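You operate a simulated robot arm through the tools that you are given. There is no shell and no other tool. Be economical: measure what you need, move in short steps, check, and stop when the job is done.

Carry out the task below with a simulated two-armed robot. There is one attempt and no reset: what you move stays moved.

## Task
Stone the flat bar smooth and pack the big die off its stop with it.
Fine: orange stone from the silver bench, put back; lay the bar lengthwise in the die holder and slide the die up till the bar meets the stop. Set down upright: orange stone. What is to be rubbed or washed off counts as gone when no trace of it is left.

It is judged by the outcome, as a careful person would: the job done as asked, and still so three seconds after it is handed in. It fails if anything else is knocked over, pushed out of place, dropped, spilled or broken.

## Robot
Two 7-joint arms with two-finger parallel grippers on one trunk, on a base that drives. Base frame: it is fixed to the floor where the robot stands at the start and does not move with it; the origin is under the middle of the robot, x ahead of it, y to its left, z up. Lengths are in mm, angles in degrees, forces in N, time in s.
The left shoulder is at the start at [50, 165, 1180], the right one opposite. With the tool pointing down near the work surface each hand reaches from about 200 to 680 mm from the robot's upright axis, wherever it stands, measured 20 degrees to its own side. Places, roughly: big die block [2750, -2000, 1000]; stop end of the die holder [2700, -2200, 900]. Payload 3.91 kg a hand.
Tool frame (each hand has its own): the origin (TCP) lies between the finger pads and is the grasp point; the fingertips stand 30 mm ahead of it; z points along the fingers, y is the line along which they close. Largest opening 110 mm; finger width 20, thickness 10; the body of the gripper, 48 by 112 mm, starts 55 mm behind the TCP.
Orientation is that of the tool frame in the base frame, as a unit quaternion [w, x, y, z]. With the fingers straight down and closing along the base's y, the tool's x points along the base's -x, its y along +y and its z along -z.

## Interface
- The arms move only by the tool play_rows. It takes "left_plan", "right_plan" or both (then of equal length, played together; a hand with none holds still); each is a list of rows, each an object (a shift or turn left out is 0, a gripper value left out holds the last) with "rot": the turn, a rotation vector about the base's x, y, z in units of 6 degrees (1.0 is 6 degrees), a list of three; "xyz": the shift along the base's x, y, z in units of 20 mm (1.0 is 20 mm), a list of three; "fingers": the opening, from 0 (shut) to 1 (fully open). In form: [{"rot": [rx, ry, rz], "xyz": [tx, ty, tz], "fingers": fingers}, ...]. A call has 1 to 8 rows; each row shifts and turns the commanded pose from where the row before left it. A call with a number of a shift or a turn outside -1 to 1 is refused whole. Rows are played at 5 a second. More than 50 mm and 8.6 degrees between two rows, or a gripper value outside its range, and nothing of the call is played. Where a pose cannot be reached the arm comes as near as it can. A force on the tool above 90 N (or 10 N above the force at the start of the call, whichever is more), or a blocked arm, ends the call early, and 0.2 s more pass. The fingers move at their own pace (about 45 mm/s each) and stop on an object; they squeeze with about 44 N. The grip force told is the motor's: it shows also when the fingers shut on nothing. Time passes only in rows, and 0.2 s behind the last, so rows that do not move let the fingers close. The reply holds the time, the measured pose of the TCP, the force on the tool along the base axes, the opening and the grip force, in the units named above and with some noise, with the torque about the TCP (base axes, N m) and any sound that the robot's microphone picked up.
- Cameras (640 x 400 px; columns grow to the right, rows downward): "scene" is now at [130.9, -11, 1358.7]; the picture's right is [-0.27, -0.96, 0.00], its down [-0.44, 0.13, -0.89] and it looks along [0.85, -0.24, -0.46] (base axes); focal length 292 px, centre (320, 200). "left" rides on the left gripper at [73, -17, -103] in its tool frame; the picture's right is [0.23, 0.97, 0.00], its down [-0.76, 0.18, -0.62] and it looks along [-0.61, 0.14, 0.78] (tool axes); focal length 222 px, centre (320, 200). "right" rides on the right gripper at [72, 17, -103] in its tool frame; the picture's right is [-0.23, 0.97, 0.00], its down [-0.76, -0.18, -0.62] and it looks along [-0.61, -0.14, 0.78] (tool axes); focal length 222 px, centre (320, 200). There is no depth. A picture from a camera that has moved, and an enlarged one, comes with that camera's place and axes in the base frame and with its lens. The place of the scene camera against the robot may be out by one fixed shift of up to 25 mm in any direction.
- camera(camera): a new picture of that camera. No time passes.
- lift_body(by): slides the trunk up (or, below 0, down) by that many mm; the arms and the scene camera ride with it, the base frame stays. It gives what a move gives, with no picture.
- drive_base(legs): drives the robot by 1 to 6 legs, each [ahead, left, turn to the left] in mm, mm and degrees, along the robot's own axes; the way and the turn of a leg run together, so that a leg with both is an arc; at most 1500 mm and 180 degrees a leg. The arms and the cameras ride along, it lands a little off, and it stops where it bumps. It gives what a move gives.
- head_to(pan, tilt): turns the head with the scene camera to pan (to the left, within 80 degrees either way) and tilt (down, from -29 to 69), counted from straight ahead of the robot. It gives what a move gives.
- zoom(camera, box): a new picture of the part [left, top, right, bottom] of that camera's present view, enlarged. No time passes.
- sign_off(): hands the job in; it is judged then, once.

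Go step by step. Nothing tells you exact positions but the pictures and the camera data: compare them with the known pose of the tool, close in by small moves and look again before you grip or let go. The budget is 120 turns and 100 pictures, counting those below and the enlarged ones. Unless the task says otherwise, let go and move clear before handing in, and close with one line.

The tools are called after "Call:" as a command line: name --argument value ..., lists and objects as JSON in quotes. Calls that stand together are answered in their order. play_rows: Moves the arms, as the interface text tells. Its arguments: {"type":"object","properties":{"left_plan":{"type":"array"},"right_plan":{"type":"array"}},"required":[]} The other tools are called the same way: lift_body (by) slides the trunk up or down; drive_base (legs) drives the base; head_to (pan, tilt) turns the head that bears the scene camera; camera (camera) takes a picture; zoom (camera, box) takes an enlarged picture of a part of a camera's view; sign_off () hands the job in.

At the start:

```text
time_s: 0.0
left_tcp_pos: [469.2, 86.6, 1169.7]
left_ee_rot: [-0.001, 0.0, 1.0, -0.001]
left_force: [-0.5, -0.2, 0.0]
left_wrist_torque: [-0.01, -0.02, 0.01]
left_gripper_width: 109.9
left_finger_force: 0.1
right_tcp_pos: [350.1, -222.9, 1151.4]
right_ee_rot: [0.0, 0.0, 1.0, 0.0]
right_force: [0.5, 0.4, 0.1]
right_wrist_torque: [0.01, -0.01, -0.03]
right_gripper_width: 109.9
right_finger_force: 0.1
trunk travel left (down, up): [-400.0, 103.0]
robot x, y, heading: [3.2, 0.8, 0.0]
head pan, tilt: [-15.9, 27.5]
```

scene: 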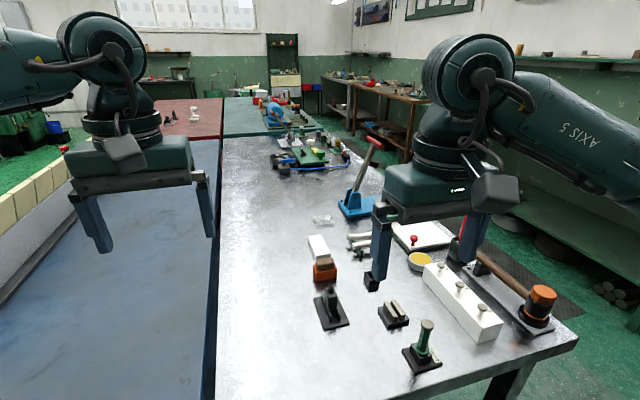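
right: 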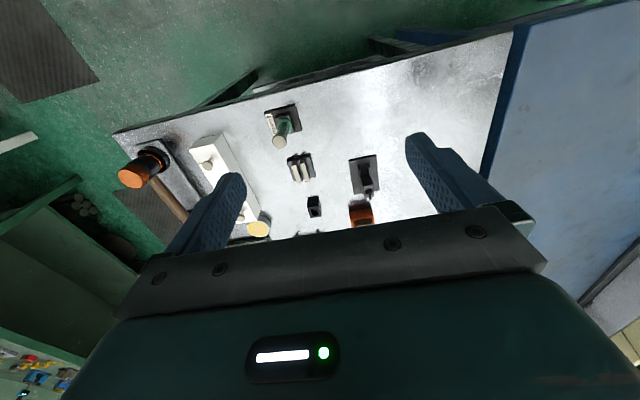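
left: 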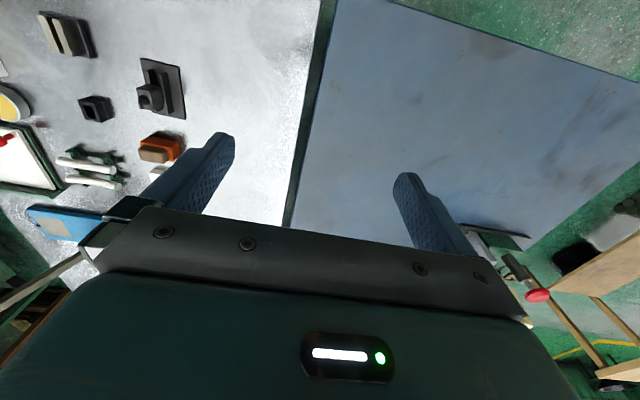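

I see the silver bench with several fixtures, an orange-and-tan block (perhaps the stone) in the middle; the die is far off to the front right. I'll look closer at the bench and toward the die.

Call:
zoom --camera "scene" --box '[280, 120, 600, 380]'

Call:
head_to --pan -40 --tilt 10

Call:
camera --camera "scene"

```text
1.54 times, centred on (440, 250) of scene
camera zoom: at [130.9, -11.0, 1358.7], right [-0.27, -0.96, 0.0], down [-0.44, 0.13, -0.89], along [0.85, -0.24, -0.46], focal length 450 px, centre (135, 123)
```

zoom: 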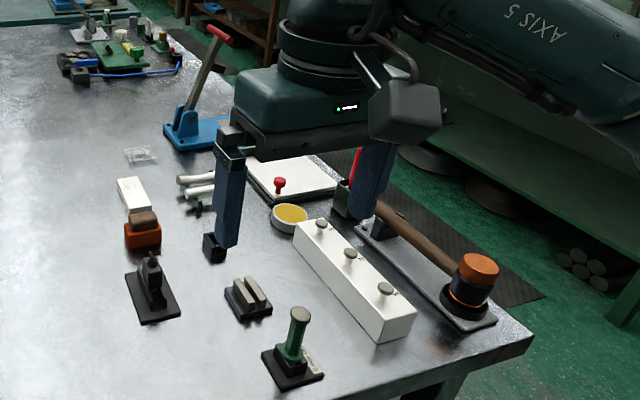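

```text
time_s: 0.9
left_tcp_pos: [470.0, 87.9, 1168.7]
left_ee_rot: [0.0, -0.001, 1.0, 0.0]
left_force: [0.4, -0.2, -1.2]
left_wrist_torque: [0.0, 0.03, -0.04]
left_gripper_width: 109.7
left_finger_force: 0.0
right_tcp_pos: [351.8, -222.7, 1151.1]
right_ee_rot: [0.0, 0.001, 1.0, -0.001]
right_force: [-0.3, 0.3, -0.1]
right_wrist_torque: [0.03, 0.01, 0.02]
right_gripper_width: 110.0
right_finger_force: 0.0
trunk travel left (down, up): [-400.0, 103.0]
robot x, y, heading: [1.1, 0.5, -0.1]
head pan, tilt: [-40.0, 10.0]
```

```text
95 pictures are left
camera scene: at [114.3, -45.7, 1386.9], right [-0.64, -0.77, 0.0], down [-0.13, 0.11, -0.98], along [0.75, -0.63, -0.17], focal length 292 px, centre (320, 200)
```

scene: 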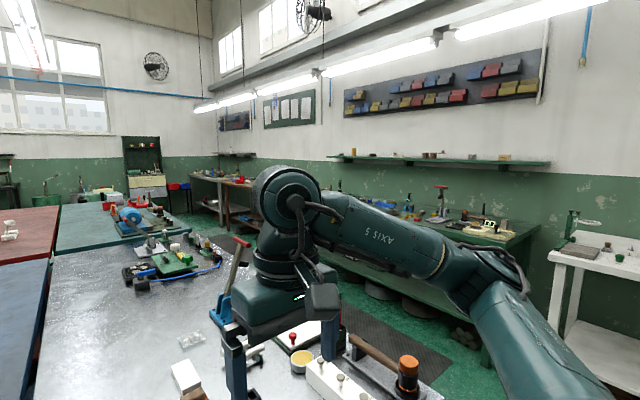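

The die should stand on the bench along the right wall, partly hidden by the right arm. I'll zoom there and at the stones.

Call:
zoom --camera "scene" --box '[320, 140, 640, 300]'

Call:
zoom --camera "left" --box '[0, 0, 250, 260]'

Call:
head_to --pan -10 --tilt 45

Call:
zoom --camera "scene" --box '[220, 0, 620, 250]'

```text
2.00 times, centred on (480, 220) of scene
camera zoom: at [114.3, -45.7, 1386.9], right [-0.64, -0.77, 0.0], down [-0.13, 0.11, -0.98], along [0.75, -0.63, -0.17], focal length 585 px, centre (0, 160)
```

zoom: 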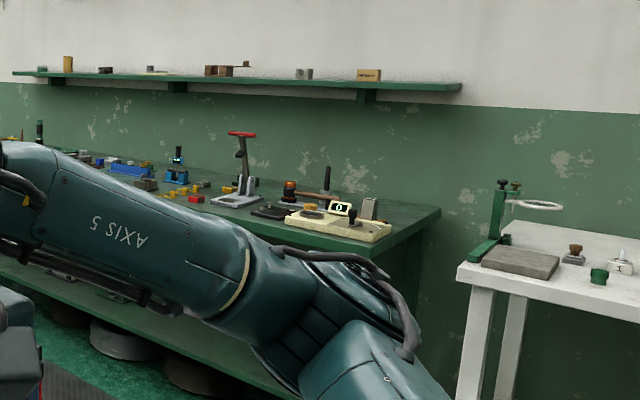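

```text
1.54 times, centred on (125, 130) of left
camera zoom: at [397.8, 70.1, 1273.1], right [-0.23, 0.97, 0.0], down [0.76, 0.18, 0.62], along [0.61, 0.14, -0.78], focal length 342 px, centre (620, 308)
```

zoom: 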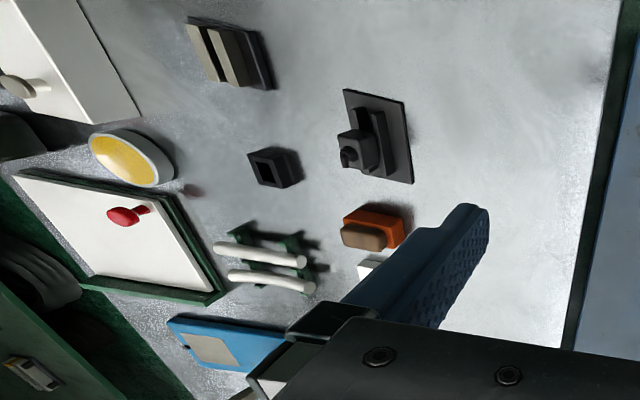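

```text
time_s: 1.9
left_tcp_pos: [469.3, 86.4, 1169.1]
left_ee_rot: [0.0, -0.001, 1.0, 0.0]
left_force: [-0.5, 0.9, -0.6]
left_wrist_torque: [-0.02, -0.03, 0.03]
left_gripper_width: 110.2
left_finger_force: 0.0
right_tcp_pos: [351.1, -223.9, 1151.4]
right_ee_rot: [0.001, 0.0, 1.0, 0.001]
right_force: [0.0, -0.5, 0.4]
right_wrist_torque: [-0.01, 0.03, -0.02]
right_gripper_width: 110.0
right_finger_force: 0.0
trunk travel left (down, up): [-400.0, 103.0]
robot x, y, heading: [2.2, 1.9, 0.1]
head pan, tilt: [-10.0, 45.0]
```

```text
1.60 times, centred on (420, 125) of scene
camera zoom: at [123.1, -0.2, 1332.1], right [-0.17, -0.98, 0.0], down [-0.7, 0.12, -0.71], along [0.7, -0.12, -0.71], focal length 468 px, centre (160, 320)
```

zoom: 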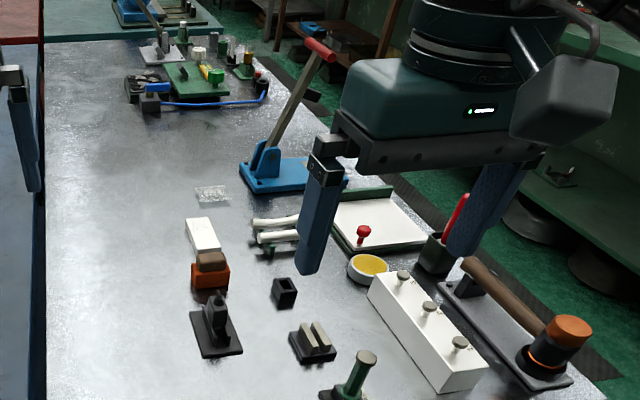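

The orange stone (orange block with tan grip) is at about (676, -174). The bar is not evident here, so I'll first drive along the aisle toward the die to look.

Call:
drive_base --legs '[[0, -1200, 0], [900, 0, 0]]'

Call:
head_to --pan -25 --tilt 15

Call:
camera --camera "scene"

```text
time_s: 12.3
left_tcp_pos: [1370.2, -1095.4, 1168.7]
left_ee_rot: [0.0, -0.008, 1.0, 0.0]
left_force: [0.8, -1.0, -0.8]
left_wrist_torque: [-0.02, 0.05, -0.02]
left_gripper_width: 110.0
left_finger_force: 0.1
right_tcp_pos: [1257.0, -1408.2, 1150.6]
right_ee_rot: [0.0, -0.008, 1.0, 0.0]
right_force: [-0.2, -0.3, -0.4]
right_wrist_torque: [0.0, -0.01, -0.02]
right_gripper_width: 109.9
right_finger_force: 0.0
trunk travel left (down, up): [-400.0, 103.0]
robot x, y, heading: [899.7, -1187.9, 0.8]
head pan, tilt: [-10.0, 45.0]
```

```text
time_s: 13.2
left_tcp_pos: [1370.5, -1095.7, 1168.8]
left_ee_rot: [0.0, -0.007, 1.0, 0.0]
left_force: [0.4, -0.1, 0.7]
left_wrist_torque: [0.02, -0.02, 0.02]
left_gripper_width: 110.2
left_finger_force: 0.0
right_tcp_pos: [1255.7, -1408.0, 1150.8]
right_ee_rot: [0.0, -0.008, 1.0, 0.0]
right_force: [-1.0, -0.1, -0.2]
right_wrist_torque: [0.0, -0.03, -0.02]
right_gripper_width: 110.1
right_finger_force: 0.0
trunk travel left (down, up): [-400.0, 103.0]
robot x, y, heading: [900.6, -1187.1, 0.9]
head pan, tilt: [-25.0, 15.0]
```

```text
91 pictures are left
camera scene: at [1029.3, -1213.6, 1378.8], right [-0.41, -0.91, 0.0], down [-0.24, 0.11, -0.97], along [0.88, -0.39, -0.26], focal length 292 px, centre (320, 200)
```

scene: 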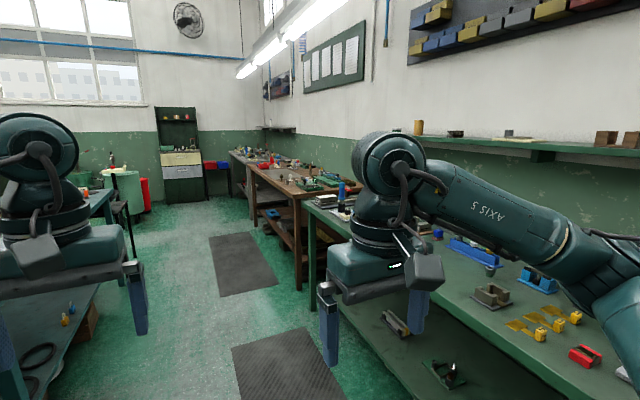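

Call:
zoom --camera "scene" --box '[220, 130, 380, 230]'

Call:
drive_base --legs '[[1200, 0, -30]]'

Call:
head_to --pan -30 --tilt 28

Call:
camera --camera "scene"

```text
4.00 times, centred on (300, 180) of scene
camera zoom: at [1029.3, -1213.6, 1378.8], right [-0.41, -0.91, 0.0], down [-0.24, 0.11, -0.97], along [0.88, -0.39, -0.26], focal length 1170 px, centre (400, 280)
```

zoom: 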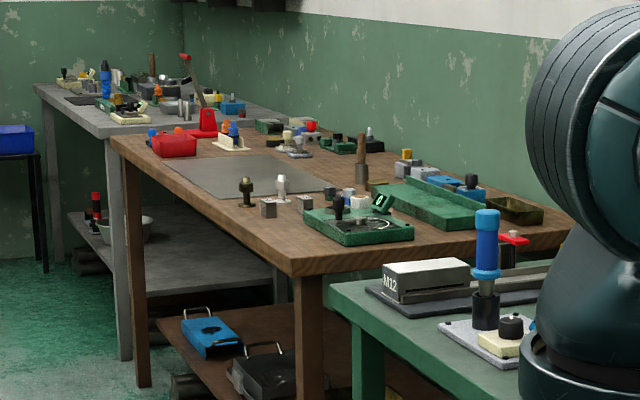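

```text
time_s: 19.3
left_tcp_pos: [2499.8, -1637.2, 1168.1]
left_ee_rot: [0.0, 0.252, 0.968, 0.001]
left_force: [0.1, 0.2, -0.4]
left_wrist_torque: [0.03, 0.02, 0.01]
left_gripper_width: 109.8
left_finger_force: 0.0
right_tcp_pos: [2243.9, -1848.1, 1151.7]
right_ee_rot: [0.0, 0.254, 0.967, 0.0]
right_force: [0.1, 0.3, 0.4]
right_wrist_torque: [0.04, 0.01, 0.03]
right_gripper_width: 110.3
right_finger_force: 0.1
trunk travel left (down, up): [-400.0, 103.0]
robot x, y, heading: [2047.9, -1482.7, -29.3]
head pan, tilt: [-25.0, 15.0]
```

```text
time_s: 20.1
left_tcp_pos: [2499.3, -1636.5, 1168.6]
left_ee_rot: [0.0, 0.253, 0.967, 0.0]
left_force: [-0.5, -0.4, -1.0]
left_wrist_torque: [-0.01, -0.02, -0.01]
left_gripper_width: 110.1
left_finger_force: 0.1
right_tcp_pos: [2243.5, -1849.1, 1150.8]
right_ee_rot: [0.001, 0.254, 0.967, 0.0]
right_force: [0.4, -0.7, 1.2]
right_wrist_torque: [-0.02, 0.01, 0.01]
right_gripper_width: 110.0
right_finger_force: 0.1
trunk travel left (down, up): [-400.0, 103.0]
robot x, y, heading: [2050.8, -1482.0, -29.4]
head pan, tilt: [-30.0, 28.0]
```

```text
89 pictures are left
camera scene: at [2132.7, -1560.3, 1357.9], right [-0.86, -0.51, 0.0], down [-0.24, 0.4, -0.88], along [0.45, -0.76, -0.47], focal length 292 px, centre (320, 200)
```

scene: 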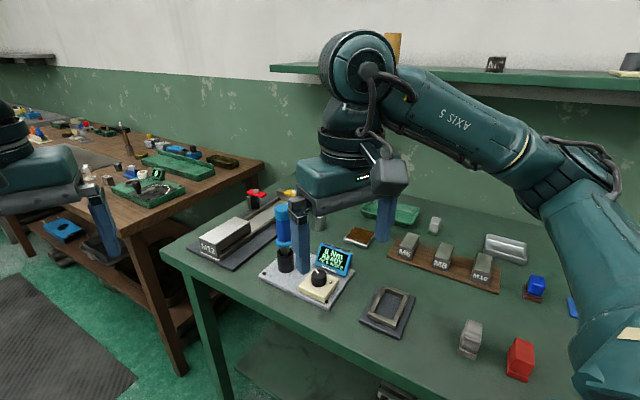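

The big die "M12" sits on a black holder at the left end of this green bench. I'll zoom in to find the bar and stop.

Call:
zoom --camera "scene" --box '[150, 170, 350, 310]'

Call:
zoom --camera "scene" --box '[330, 190, 580, 390]'

Call:
camera --camera "left"

Call:
camera --camera "right"

```text
2.86 times, centred on (250, 240) of scene
camera zoom: at [2132.7, -1560.3, 1357.9], right [-0.86, -0.51, 0.0], down [-0.24, 0.4, -0.88], along [0.45, -0.76, -0.47], focal length 836 px, centre (520, 86)
```

zoom: 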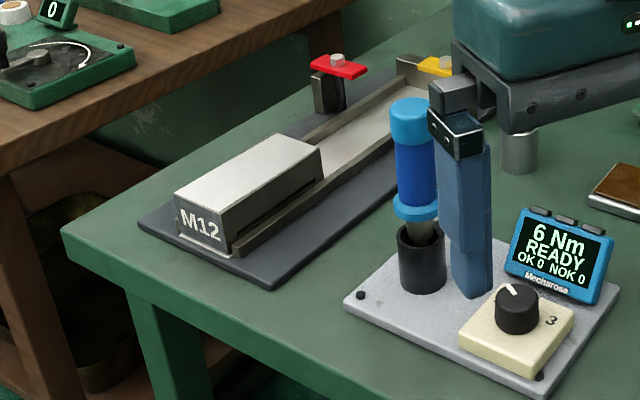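

```text
2.00 times, centred on (455, 290) of scene
camera zoom: at [2132.7, -1560.3, 1357.9], right [-0.86, -0.51, 0.0], down [-0.24, 0.4, -0.88], along [0.45, -0.76, -0.47], focal length 585 px, centre (50, 20)
```

zoom: 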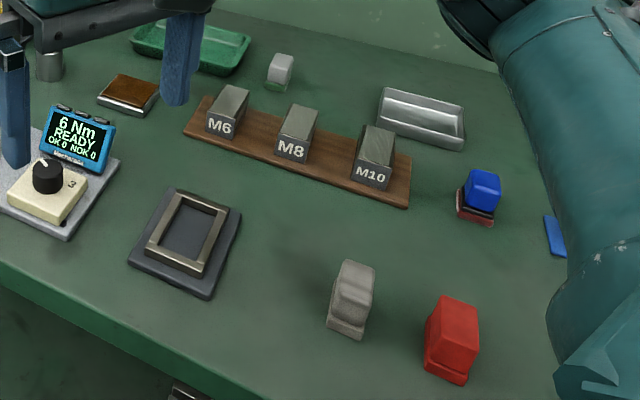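

```text
86 pictures are left
camera left: at [2428.0, -1615.7, 1273.1], right [0.28, 0.96, 0.0], down [0.75, -0.22, 0.62], along [0.6, -0.17, -0.78], focal length 222 px, centre (320, 200)
```

left: 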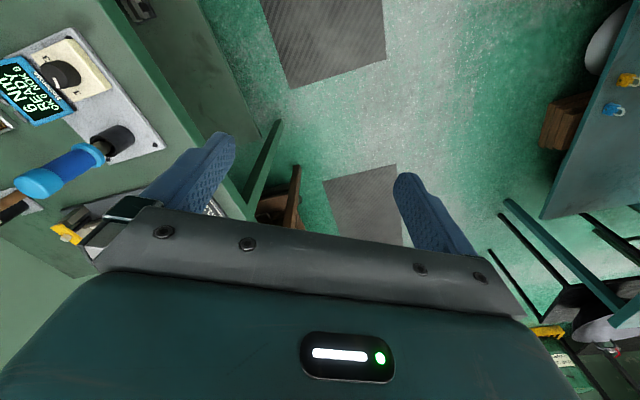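

```text
85 pictures are left
camera right: at [2189.3, -1797.7, 1255.4], right [0.68, 0.74, 0.0], down [0.58, -0.53, 0.62], along [0.46, -0.42, -0.78], focal length 222 px, centre (320, 200)
```

right: 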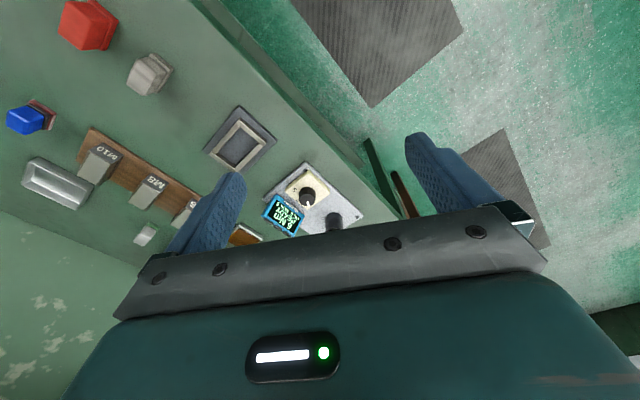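

Call:
zoom --camera "scene" --box '[335, 190, 445, 260]'

Call:
head_to --pan -75 --tilt 25

Call:
camera --camera "scene"

```text
5.71 times, centred on (390, 225) of scene
camera zoom: at [2132.7, -1560.3, 1357.9], right [-0.86, -0.51, 0.0], down [-0.24, 0.4, -0.88], along [0.45, -0.76, -0.47], focal length 1671 px, centre (-80, 57)
```

zoom: 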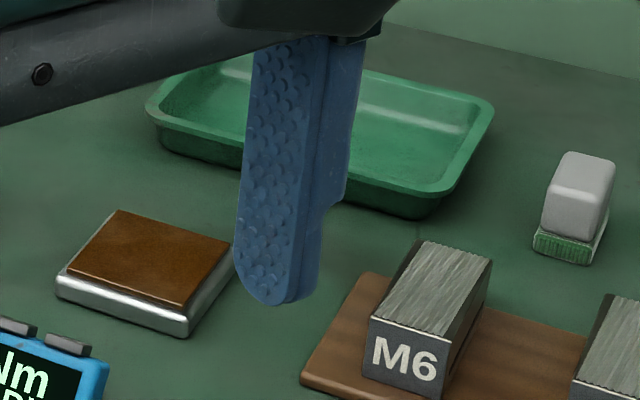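

```text
time_s: 21.2
left_tcp_pos: [2498.9, -1636.6, 1170.0]
left_ee_rot: [-0.001, 0.253, 0.967, 0.0]
left_force: [0.0, -0.6, -0.7]
left_wrist_torque: [-0.04, 0.02, 0.01]
left_gripper_width: 110.2
left_finger_force: 0.0
right_tcp_pos: [2243.8, -1849.0, 1151.8]
right_ee_rot: [0.0, 0.254, 0.967, -0.001]
right_force: [-0.1, 0.4, -0.5]
right_wrist_torque: [0.0, -0.01, 0.01]
right_gripper_width: 109.9
right_finger_force: 0.2
trunk travel left (down, up): [-400.0, 103.0]
robot x, y, heading: [2046.9, -1481.9, -29.5]
head pan, tilt: [-75.0, 25.0]
```

```text
83 pictures are left
camera scene: at [2063.4, -1571.1, 1362.6], right [-0.97, 0.25, 0.0], down [0.1, 0.41, -0.91], along [-0.22, -0.88, -0.42], focal length 292 px, centre (320, 200)
```

scene: 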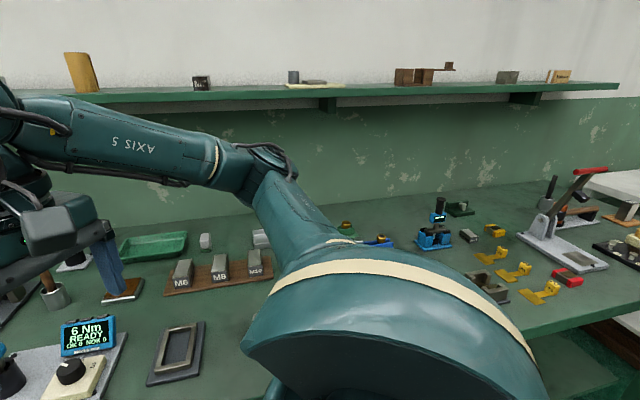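

The bar isn't obvious yet; I'll back off and face the green bench squarely for a clear view.

Call:
drive_base --legs '[[-220, 80, 0], [0, 0, -60]]'

Call:
head_to --pan 0 --tilt 25

Call:
camera --camera "scene"

```text
time_s: 25.6
left_tcp_pos: [1992.7, -1772.0, 1168.5]
left_ee_rot: [0.0, 0.697, 0.717, 0.001]
left_force: [-0.3, 0.5, -0.8]
left_wrist_torque: [0.03, 0.03, 0.06]
left_gripper_width: 109.8
left_finger_force: 0.1
right_tcp_pos: [1678.9, -1660.6, 1151.2]
right_ee_rot: [0.0, 0.697, 0.717, 0.0]
right_force: [-0.2, -0.1, -0.7]
right_wrist_torque: [0.0, 0.0, -0.02]
right_gripper_width: 109.8
right_finger_force: 0.1
trunk travel left (down, up): [-400.0, 103.0]
robot x, y, heading: [1895.2, -1302.0, -88.5]
head pan, tilt: [-75.0, 25.0]
```

```text
time_s: 27.0
left_tcp_pos: [1991.9, -1770.8, 1167.7]
left_ee_rot: [0.001, 0.697, 0.717, 0.0]
left_force: [-0.8, 0.1, 0.5]
left_wrist_torque: [0.02, 0.03, -0.02]
left_gripper_width: 109.9
left_finger_force: 0.1
right_tcp_pos: [1679.2, -1659.3, 1151.0]
right_ee_rot: [-0.001, 0.698, 0.716, 0.0]
right_force: [-0.5, 0.2, -0.4]
right_wrist_torque: [-0.04, -0.01, 0.02]
right_gripper_width: 110.1
right_finger_force: 0.0
trunk travel left (down, up): [-400.0, 103.0]
robot x, y, heading: [1891.1, -1303.6, -88.3]
head pan, tilt: [0.0, 25.0]
```

```text
82 pictures are left
camera scene: at [1909.9, -1410.6, 1362.6], right [-1.0, -0.03, 0.0], down [-0.01, 0.42, -0.91], along [0.02, -0.91, -0.42], focal length 292 px, centre (320, 200)
```

scene: 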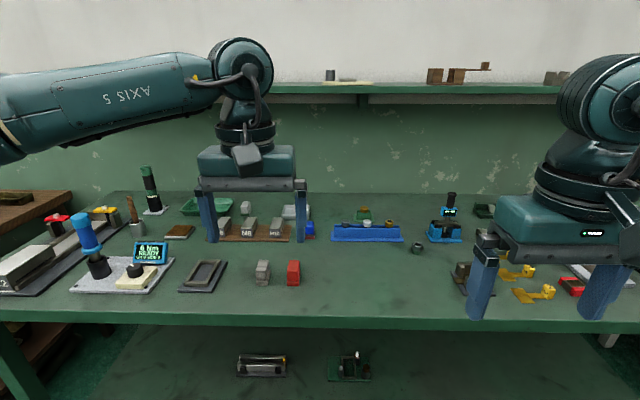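

Call:
zoom --camera "scene" --box '[0, 180, 330, 300]'

Call:
zoom --camera "scene" --box '[300, 180, 640, 390]'

```text
1.94 times, centred on (165, 240) of scene
camera zoom: at [1909.9, -1410.6, 1362.6], right [-1.0, -0.03, 0.0], down [-0.01, 0.42, -0.91], along [0.02, -0.91, -0.42], focal length 567 px, centre (621, 122)
```

zoom: 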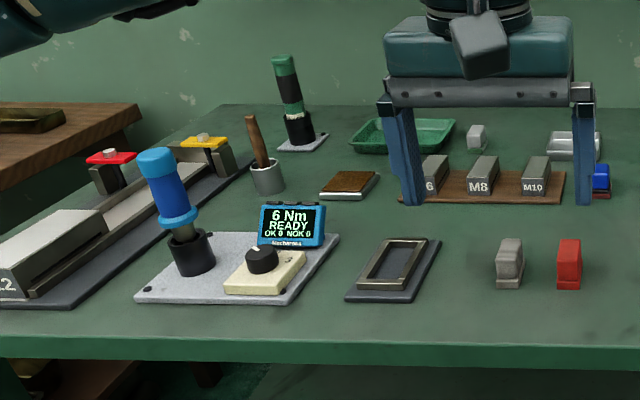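

```text
1.88 times, centred on (470, 285) of scene
camera zoom: at [1909.9, -1410.6, 1362.6], right [-1.0, -0.03, 0.0], down [-0.01, 0.42, -0.91], along [0.02, -0.91, -0.42], focal length 551 px, centre (38, 40)
```

zoom: 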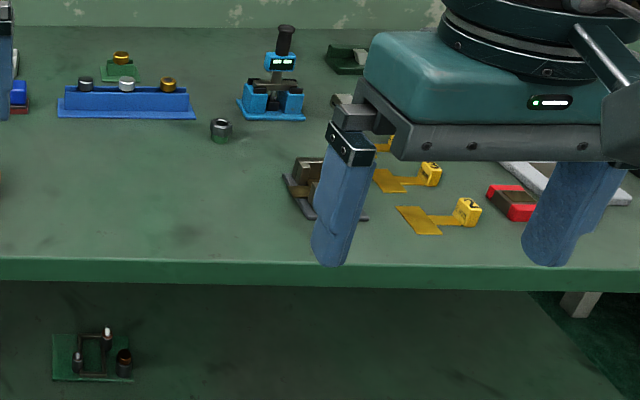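

Call:
zoom --camera "scene" --box '[220, 330, 400, 400]'

Call:
head_to --pan -40 --tilt 25

Call:
camera --camera "scene"

Call:
head_to --pan 50 --tilt 20

Call:
camera --camera "scene"

```text
3.56 times, centred on (310, 365) of scene
camera zoom: at [1909.9, -1410.6, 1362.6], right [-1.0, -0.03, 0.0], down [-0.01, 0.42, -0.91], along [0.02, -0.91, -0.42], focal length 1040 px, centre (356, -387)
```

zoom: 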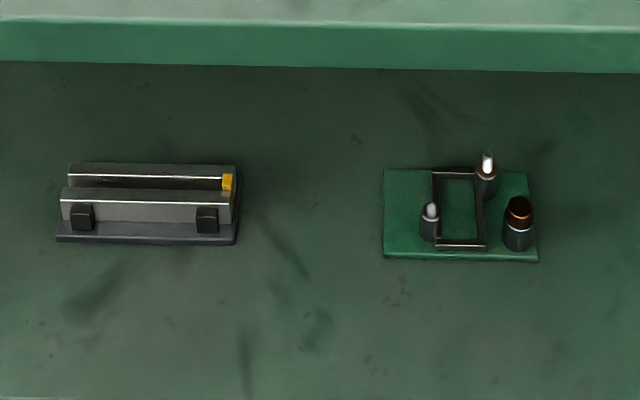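

```text
time_s: 28.1
left_tcp_pos: [1993.0, -1771.8, 1168.2]
left_ee_rot: [0.0, 0.697, 0.717, 0.0]
left_force: [0.5, 1.2, -0.2]
left_wrist_torque: [0.02, 0.0, 0.0]
left_gripper_width: 109.6
left_finger_force: 0.1
right_tcp_pos: [1679.2, -1659.4, 1151.6]
right_ee_rot: [0.0, 0.697, 0.717, 0.0]
right_force: [-0.1, 0.4, 0.0]
right_wrist_torque: [-0.02, -0.01, 0.0]
right_gripper_width: 110.2
right_finger_force: 0.0
trunk travel left (down, up): [-400.0, 103.0]
robot x, y, heading: [1890.6, -1304.2, -88.5]
head pan, tilt: [-40.0, 25.0]
```

```text
78 pictures are left
camera scene: at [1850.2, -1390.6, 1362.6], right [-0.78, 0.62, 0.0], down [0.26, 0.33, -0.91], along [-0.56, -0.71, -0.42], focal length 292 px, centre (320, 200)
```

scene: 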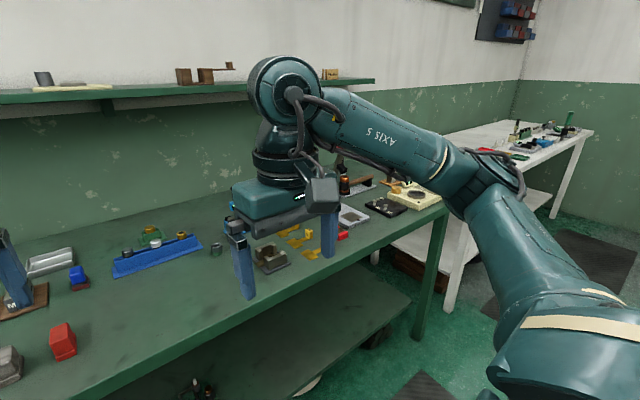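

```text
time_s: 29.8
left_tcp_pos: [1992.5, -1772.6, 1169.0]
left_ee_rot: [-0.001, 0.697, 0.717, -0.001]
left_force: [0.6, -0.1, 0.7]
left_wrist_torque: [0.0, 0.01, 0.01]
left_gripper_width: 109.9
left_finger_force: 0.1
right_tcp_pos: [1678.5, -1659.3, 1151.2]
right_ee_rot: [0.0, 0.698, 0.717, 0.001]
right_force: [0.5, -0.5, 0.4]
right_wrist_torque: [-0.01, 0.0, -0.03]
right_gripper_width: 109.9
right_finger_force: 0.0
trunk travel left (down, up): [-400.0, 103.0]
robot x, y, heading: [1893.1, -1304.1, -88.7]
head pan, tilt: [50.0, 20.0]
```

```text
77 pictures are left
camera scene: at [1980.4, -1376.5, 1370.7], right [-0.62, -0.78, 0.0], down [-0.27, 0.21, -0.94], along [0.73, -0.59, -0.34], focal length 292 px, centre (320, 200)
```

scene: 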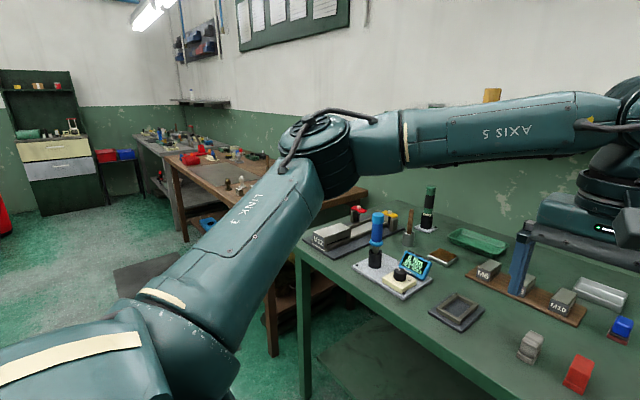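

I see no clear bar on the green bench top, so I'll return along the aisle and look at the silver bench from its side.

Call:
drive_base --legs '[[0, -1000, 0], [0, 0, 179]]'

Call:
head_to --pan 0 --tilt 25

Call:
camera --camera "scene"

```text
time_s: 42.3
left_tcp_pos: [781.8, -871.1, 1168.5]
left_ee_rot: [-0.001, 0.716, -0.699, 0.0]
left_force: [-0.4, 0.2, 0.3]
left_wrist_torque: [-0.02, -0.01, -0.02]
left_gripper_width: 110.1
left_finger_force: 0.1
right_tcp_pos: [1094.0, -982.3, 1151.8]
right_ee_rot: [0.0, 0.715, -0.699, 0.001]
right_force: [0.0, 0.1, 0.8]
right_wrist_torque: [-0.04, -0.01, 0.01]
right_gripper_width: 110.3
right_finger_force: 0.0
trunk travel left (down, up): [-400.0, 103.0]
robot x, y, heading: [882.0, -1333.7, 91.3]
head pan, tilt: [50.0, 20.0]
```

```text
time_s: 43.5
left_tcp_pos: [782.3, -871.2, 1169.7]
left_ee_rot: [0.0, 0.716, -0.698, 0.0]
left_force: [1.1, 0.3, 0.0]
left_wrist_torque: [-0.03, 0.03, 0.01]
left_gripper_width: 110.0
left_finger_force: 0.1
right_tcp_pos: [1096.0, -983.0, 1150.7]
right_ee_rot: [0.0, 0.715, -0.699, 0.0]
right_force: [-0.3, 0.5, 0.3]
right_wrist_torque: [0.01, 0.02, 0.0]
right_gripper_width: 110.0
right_finger_force: 0.1
trunk travel left (down, up): [-400.0, 103.0]
robot x, y, heading: [881.6, -1338.9, 91.6]
head pan, tilt: [0.0, 25.0]
```

```text
76 pictures are left
camera scene: at [890.8, -1203.8, 1362.6], right [1.0, 0.02, 0.0], down [0.01, -0.42, -0.91], along [-0.02, 0.91, -0.42], focal length 292 px, centre (320, 200)
```

scene: 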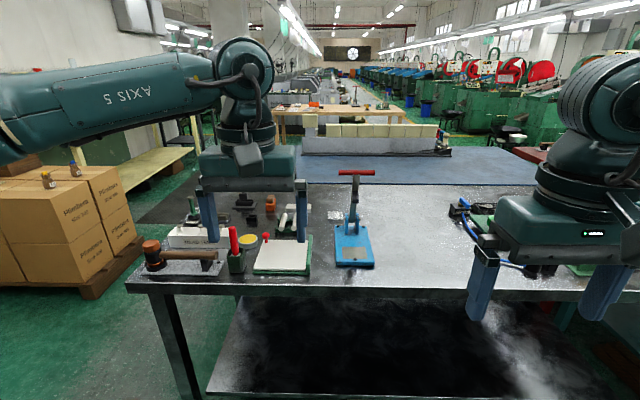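

Call:
zoom --camera "scene" --box '[130, 180, 390, 290]'

Call:
head_to --pan -35 --tilt 22

Call:
camera --camera "scene"

```text
2.46 times, centred on (260, 235) of scene
camera zoom: at [890.8, -1203.8, 1362.6], right [1.0, 0.02, 0.0], down [0.01, -0.42, -0.91], along [-0.02, 0.91, -0.42], focal length 720 px, centre (468, 114)
```

zoom: 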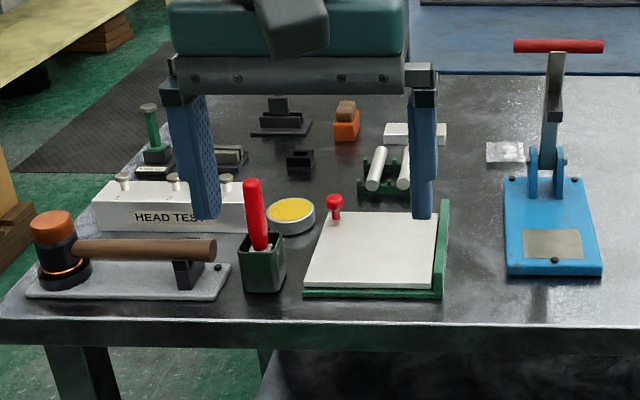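

```text
time_s: 44.5
left_tcp_pos: [780.7, -871.0, 1168.2]
left_ee_rot: [0.0, 0.716, -0.698, 0.001]
left_force: [-0.2, -0.4, 0.3]
left_wrist_torque: [-0.04, 0.02, 0.02]
left_gripper_width: 110.1
left_finger_force: 0.0
right_tcp_pos: [1094.5, -982.5, 1151.7]
right_ee_rot: [0.0, 0.715, -0.699, 0.0]
right_force: [-1.1, -0.5, 0.9]
right_wrist_torque: [0.0, -0.02, -0.01]
right_gripper_width: 109.8
right_finger_force: 0.1
trunk travel left (down, up): [-400.0, 103.0]
robot x, y, heading: [879.5, -1339.0, 91.3]
head pan, tilt: [-35.0, 22.0]
```

```text
74 pictures are left
camera scene: at [944.5, -1218.6, 1367.5], right [0.83, -0.55, 0.0], down [-0.21, -0.31, -0.93], along [0.51, 0.77, -0.37], focal length 292 px, centre (320, 200)
```

scene: 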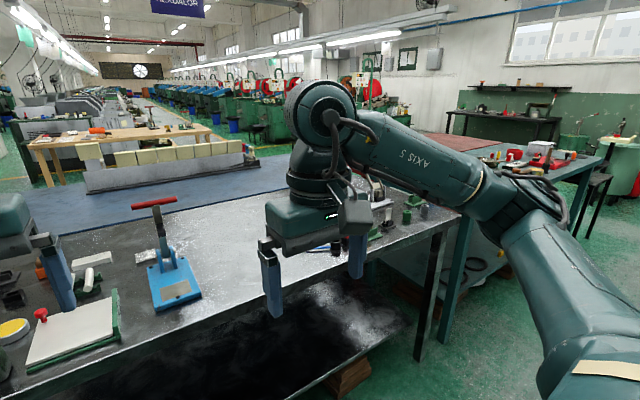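

Call:
drive_base --legs '[[0, -700, 0]]'

Call:
head_to --pan 0 --tilt 25

Call:
camera --camera "scene"

Call:
zoom --camera "scene" --box '[220, 160, 480, 300]'

```text
time_s: 48.3
left_tcp_pos: [1474.6, -855.5, 1168.5]
left_ee_rot: [0.001, 0.716, -0.698, 0.0]
left_force: [-0.3, 0.8, 0.1]
left_wrist_torque: [-0.06, -0.02, -0.02]
left_gripper_width: 109.9
left_finger_force: 0.0
right_tcp_pos: [1788.6, -966.7, 1150.2]
right_ee_rot: [0.0, 0.716, -0.699, 0.0]
right_force: [0.2, 1.0, -0.8]
right_wrist_torque: [0.02, 0.02, 0.02]
right_gripper_width: 110.0
right_finger_force: 0.1
trunk travel left (down, up): [-400.0, 103.0]
robot x, y, heading: [1573.9, -1325.3, 91.0]
head pan, tilt: [-35.0, 22.0]
```

```text
time_s: 49.3
left_tcp_pos: [1474.2, -853.3, 1169.5]
left_ee_rot: [0.0, 0.715, -0.699, 0.0]
left_force: [0.4, -1.7, 0.0]
left_wrist_torque: [0.0, 0.02, 0.02]
left_gripper_width: 110.0
left_finger_force: 0.0
right_tcp_pos: [1787.4, -966.8, 1150.8]
right_ee_rot: [0.0, 0.715, -0.699, 0.0]
right_force: [0.1, 0.4, 0.0]
right_wrist_torque: [-0.01, -0.02, -0.01]
right_gripper_width: 110.0
right_finger_force: 0.0
trunk travel left (down, up): [-400.0, 103.0]
robot x, y, heading: [1573.7, -1327.3, 91.3]
head pan, tilt: [0.0, 25.0]
```

```text
73 pictures are left
camera scene: at [1583.1, -1187.8, 1362.6], right [1.0, 0.02, 0.0], down [0.01, -0.42, -0.91], along [-0.02, 0.91, -0.42], focal length 292 px, centre (320, 200)
```

scene: 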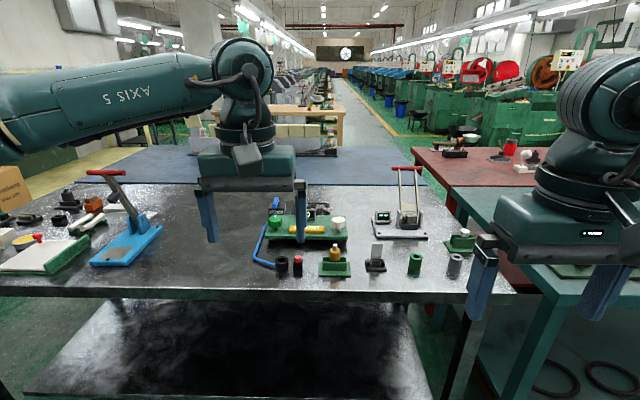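

```text
2.46 times, centred on (350, 230) of scene
camera zoom: at [1583.1, -1187.8, 1362.6], right [1.0, 0.02, 0.0], down [0.01, -0.42, -0.91], along [-0.02, 0.91, -0.42], focal length 720 px, centre (246, 126)
```

zoom: 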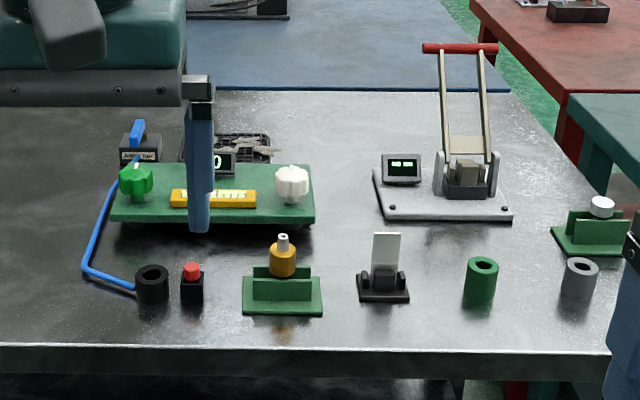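

Call:
drive_base --legs '[[0, -900, 0]]'

Call:
camera --camera "scene"

Call:
head_to --pan -70 --tilt 20

Call:
camera --camera "scene"

```text
time_s: 54.0
left_tcp_pos: [2363.2, -832.9, 1168.8]
left_ee_rot: [-0.001, 0.718, -0.696, 0.0]
left_force: [0.5, 0.2, -0.5]
left_wrist_torque: [-0.03, 0.02, 0.01]
left_gripper_width: 110.1
left_finger_force: 0.1
right_tcp_pos: [2677.3, -943.4, 1151.2]
right_ee_rot: [0.0, 0.717, -0.697, 0.0]
right_force: [0.2, 0.5, -0.9]
right_wrist_torque: [-0.01, 0.01, 0.01]
right_gripper_width: 109.7
right_finger_force: 0.0
trunk travel left (down, up): [-400.0, 103.0]
robot x, y, heading: [2463.6, -1297.5, 91.7]
head pan, tilt: [0.0, 25.0]
```

```text
71 pictures are left
camera scene: at [2473.7, -1165.4, 1362.6], right [1.0, 0.03, 0.0], down [0.01, -0.42, -0.91], along [-0.02, 0.91, -0.42], focal length 292 px, centre (320, 200)
```

scene: 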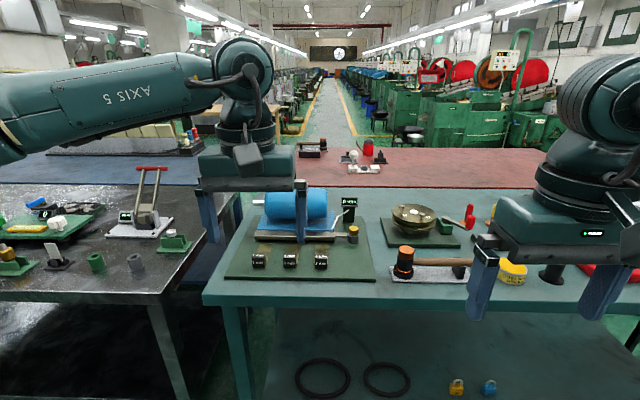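

```text
time_s: 55.4
left_tcp_pos: [2362.8, -833.0, 1170.1]
left_ee_rot: [-0.001, 0.717, -0.697, 0.0]
left_force: [0.4, 0.4, -0.5]
left_wrist_torque: [0.01, 0.0, 0.0]
left_gripper_width: 110.0
left_finger_force: 0.0
right_tcp_pos: [2677.4, -943.8, 1151.3]
right_ee_rot: [-0.001, 0.717, -0.697, 0.0]
right_force: [-0.3, 0.2, 0.4]
right_wrist_torque: [0.0, 0.01, 0.01]
right_gripper_width: 109.8
right_finger_force: 0.1
trunk travel left (down, up): [-400.0, 103.0]
robot x, y, heading: [2460.0, -1300.9, 91.9]
head pan, tilt: [-70.0, 20.0]
```

```text
70 pictures are left
camera scene: at [2562.5, -1223.3, 1370.7], right [0.37, -0.93, 0.0], down [-0.32, -0.13, -0.94], along [0.87, 0.35, -0.34], focal length 292 px, centre (320, 200)
```

scene: 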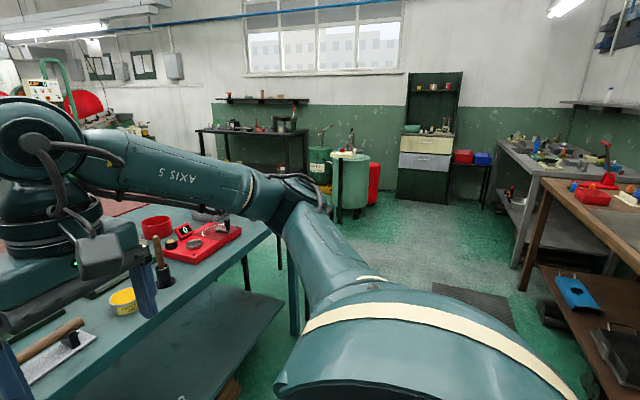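

No bar on the teal bench. I'll turn to face the die and wooden bench up close.

Call:
drive_base --legs '[[0, 0, -91], [240, 0, 0], [0, 0, -91], [20, 0, 0]]'

Call:
head_to --pan 0 --tilt 30

Call:
camera --camera "scene"

Call:
head_to --pan 45 --tilt 25

Call:
camera --camera "scene"

```text
time_s: 65.2
left_tcp_pos: [2801.5, -1780.6, 1168.2]
left_ee_rot: [0.0, 0.696, 0.718, 0.0]
left_force: [-0.3, -1.0, 0.2]
left_wrist_torque: [0.02, 0.03, 0.01]
left_gripper_width: 109.9
left_finger_force: 0.1
right_tcp_pos: [2486.5, -1671.4, 1151.9]
right_ee_rot: [0.0, 0.697, 0.717, 0.0]
right_force: [-0.2, -1.1, 0.1]
right_wrist_torque: [0.0, 0.0, -0.02]
right_gripper_width: 109.9
right_finger_force: 0.1
trunk travel left (down, up): [-400.0, 103.0]
robot x, y, heading: [2697.1, -1315.1, -88.4]
head pan, tilt: [-70.0, 20.0]
```

```text
time_s: 66.6
left_tcp_pos: [2802.3, -1779.5, 1168.0]
left_ee_rot: [0.0, 0.697, 0.717, 0.0]
left_force: [-0.9, 0.7, -0.3]
left_wrist_torque: [-0.02, 0.01, 0.03]
left_gripper_width: 109.8
left_finger_force: 0.0
right_tcp_pos: [2487.7, -1671.3, 1151.1]
right_ee_rot: [0.0, 0.697, 0.717, -0.001]
right_force: [0.8, -0.7, 0.1]
right_wrist_torque: [0.0, 0.02, -0.04]
right_gripper_width: 110.0
right_finger_force: 0.1
trunk travel left (down, up): [-400.0, 103.0]
robot x, y, heading: [2698.0, -1311.6, -88.1]
head pan, tilt: [0.0, 30.0]
```

```text
69 pictures are left
camera scene: at [2717.8, -1418.1, 1354.7], right [-1.0, -0.03, 0.0], down [-0.01, 0.5, -0.87], along [0.02, -0.87, -0.5], focal length 292 px, centre (320, 200)
```

scene: 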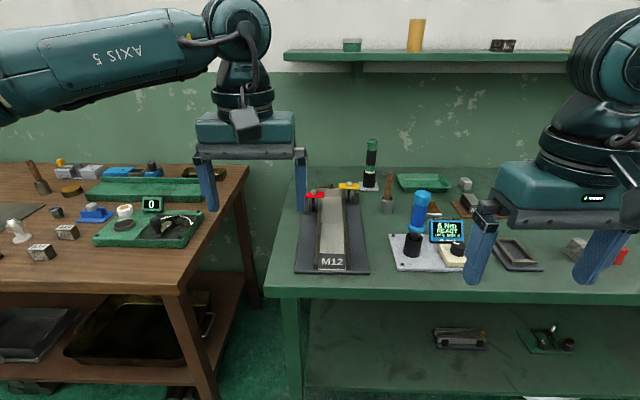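

```text
time_s: 67.8
left_tcp_pos: [2802.0, -1779.0, 1169.4]
left_ee_rot: [0.0, 0.696, 0.718, -0.001]
left_force: [-0.1, -0.1, 0.6]
left_wrist_torque: [0.0, 0.01, 0.01]
left_gripper_width: 110.0
left_finger_force: 0.1
right_tcp_pos: [2487.3, -1669.5, 1151.1]
right_ee_rot: [0.0, 0.697, 0.717, -0.001]
right_force: [0.6, 0.4, 0.1]
right_wrist_torque: [0.02, 0.01, -0.01]
right_gripper_width: 109.8
right_finger_force: 0.0
trunk travel left (down, up): [-400.0, 103.0]
robot x, y, heading: [2698.5, -1312.5, -88.6]
head pan, tilt: [45.0, 25.0]
```

```text
68 pictures are left
camera scene: at [2782.2, -1391.0, 1362.6], right [-0.69, -0.73, 0.0], down [-0.31, 0.29, -0.91], along [0.66, -0.62, -0.42], focal length 292 px, centre (320, 200)
```

scene: 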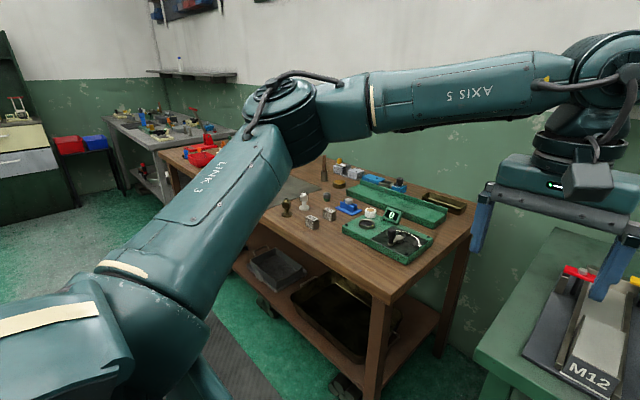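

Call:
head_to --pan -12 --tilt 35

Call:
zoom --camera "scene" --box '[220, 110, 440, 250]'

Call:
zoom --camera "scene" --box '[330, 110, 500, 220]'

```text
time_s: 69.0
left_tcp_pos: [2801.0, -1779.9, 1168.5]
left_ee_rot: [0.0, 0.697, 0.717, 0.001]
left_force: [-0.5, -0.5, 0.6]
left_wrist_torque: [0.03, 0.0, 0.0]
left_gripper_width: 110.2
left_finger_force: 0.0
right_tcp_pos: [2487.8, -1670.9, 1150.9]
right_ee_rot: [0.0, 0.698, 0.716, 0.0]
right_force: [-1.9, -0.1, -0.1]
right_wrist_torque: [0.01, 0.02, -0.02]
right_gripper_width: 109.9
right_finger_force: 0.1
trunk travel left (down, up): [-400.0, 103.0]
robot x, y, heading: [2699.4, -1313.9, -88.3]
head pan, tilt: [-12.0, 35.0]
```

```text
2.86 times, centred on (330, 180) of scene
camera zoom: at [2699.5, -1414.4, 1346.9], right [-0.98, 0.18, 0.0], down [0.1, 0.56, -0.82], along [-0.15, -0.81, -0.57], focal length 836 px, centre (291, 257)
```

zoom: 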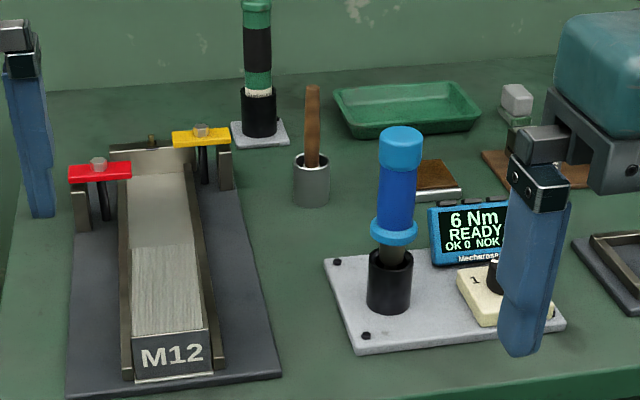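

```text
3.64 times, centred on (415, 165) of scene
camera zoom: at [2699.5, -1414.4, 1346.9], right [-0.98, 0.18, 0.0], down [0.1, 0.56, -0.82], along [-0.15, -0.81, -0.57], focal length 1064 px, centre (-26, 327)
```

zoom: 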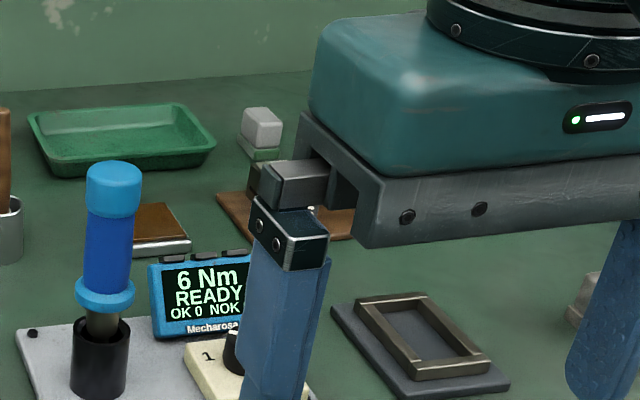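

The brown-topped steel plate beside the torque driver may be the bar (brown coat to be stoned off). I'll move closer and look at it with the right hand camera.

Call:
drive_base --legs '[[0, -200, 0], [200, 0, 0]]'

Call:
head_to --pan 0 --tilt 45

Call:
camera --camera "scene"

Call:
camera --camera "right"

```text
time_s: 71.8
left_tcp_pos: [2612.6, -1985.3, 1168.2]
left_ee_rot: [0.0, 0.694, 0.72, 0.0]
left_force: [0.4, -1.2, 0.1]
left_wrist_torque: [0.0, -0.01, -0.01]
left_gripper_width: 110.1
left_finger_force: 0.0
right_tcp_pos: [2298.7, -1876.0, 1150.5]
right_ee_rot: [0.0, 0.695, 0.719, 0.0]
right_force: [0.0, -0.6, -0.2]
right_wrist_torque: [-0.03, 0.02, 0.01]
right_gripper_width: 109.8
right_finger_force: 0.0
trunk travel left (down, up): [-400.0, 103.0]
robot x, y, heading: [2507.7, -1518.5, -87.9]
head pan, tilt: [-12.0, 35.0]
```

```text
time_s: 72.5
left_tcp_pos: [2611.5, -1984.2, 1168.7]
left_ee_rot: [0.001, 0.694, 0.72, -0.001]
left_force: [-0.3, 0.3, 0.2]
left_wrist_torque: [-0.04, 0.02, 0.0]
left_gripper_width: 110.1
left_finger_force: 0.0
right_tcp_pos: [2296.5, -1876.5, 1151.5]
right_ee_rot: [0.001, 0.695, 0.719, 0.0]
right_force: [-0.3, 0.1, 0.3]
right_wrist_torque: [0.01, -0.02, -0.01]
right_gripper_width: 110.0
right_finger_force: 0.0
trunk travel left (down, up): [-400.0, 103.0]
robot x, y, heading: [2507.0, -1516.7, -87.9]
head pan, tilt: [0.0, 45.0]
```

```text
65 pictures are left
camera scene: at [2526.0, -1614.4, 1332.1], right [-1.0, -0.03, 0.0], down [-0.02, 0.71, -0.71], along [0.02, -0.71, -0.71], focal length 292 px, centre (320, 200)
```

scene: 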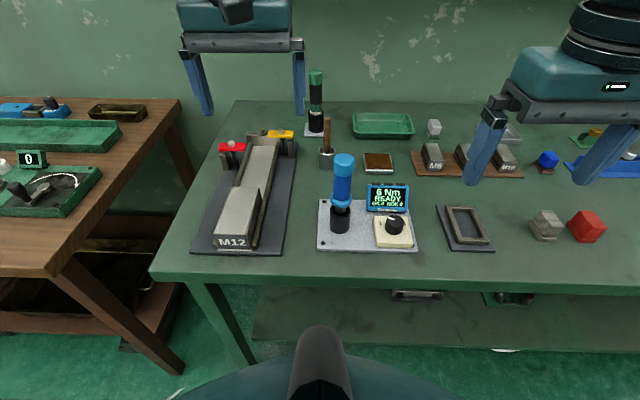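

```text
64 pictures are left
camera right: at [2312.2, -1802.9, 1255.5], right [0.98, -0.19, 0.0], down [-0.15, -0.77, 0.62], along [-0.12, -0.61, -0.78], focal length 222 px, centre (320, 200)
```

right: 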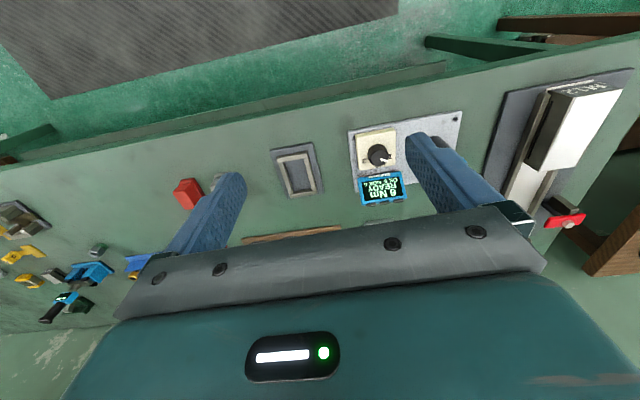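

Call:
zoom --camera "scene" --box '[340, 100, 460, 180]'

Call:
zoom --camera "scene" --box '[180, 110, 320, 270]'

```text
5.00 times, centred on (400, 140) of scene
camera zoom: at [2526.0, -1614.4, 1332.1], right [-1.0, -0.03, 0.0], down [-0.02, 0.71, -0.71], along [0.02, -0.71, -0.71], focal length 1462 px, centre (-80, 500)
```

zoom: 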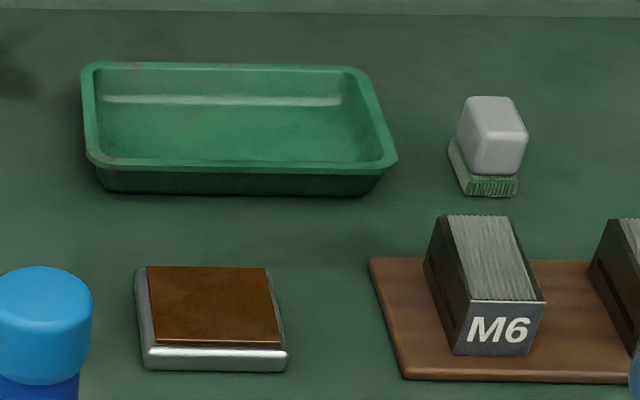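

```text
2.50 times, centred on (250, 190) of scene
camera zoom: at [2526.0, -1614.4, 1332.1], right [-1.0, -0.03, 0.0], down [-0.02, 0.71, -0.71], along [0.02, -0.71, -0.71], focal length 731 px, centre (495, 225)
```

zoom: 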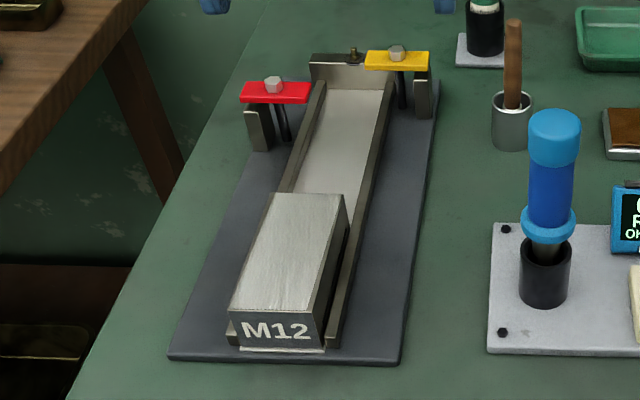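

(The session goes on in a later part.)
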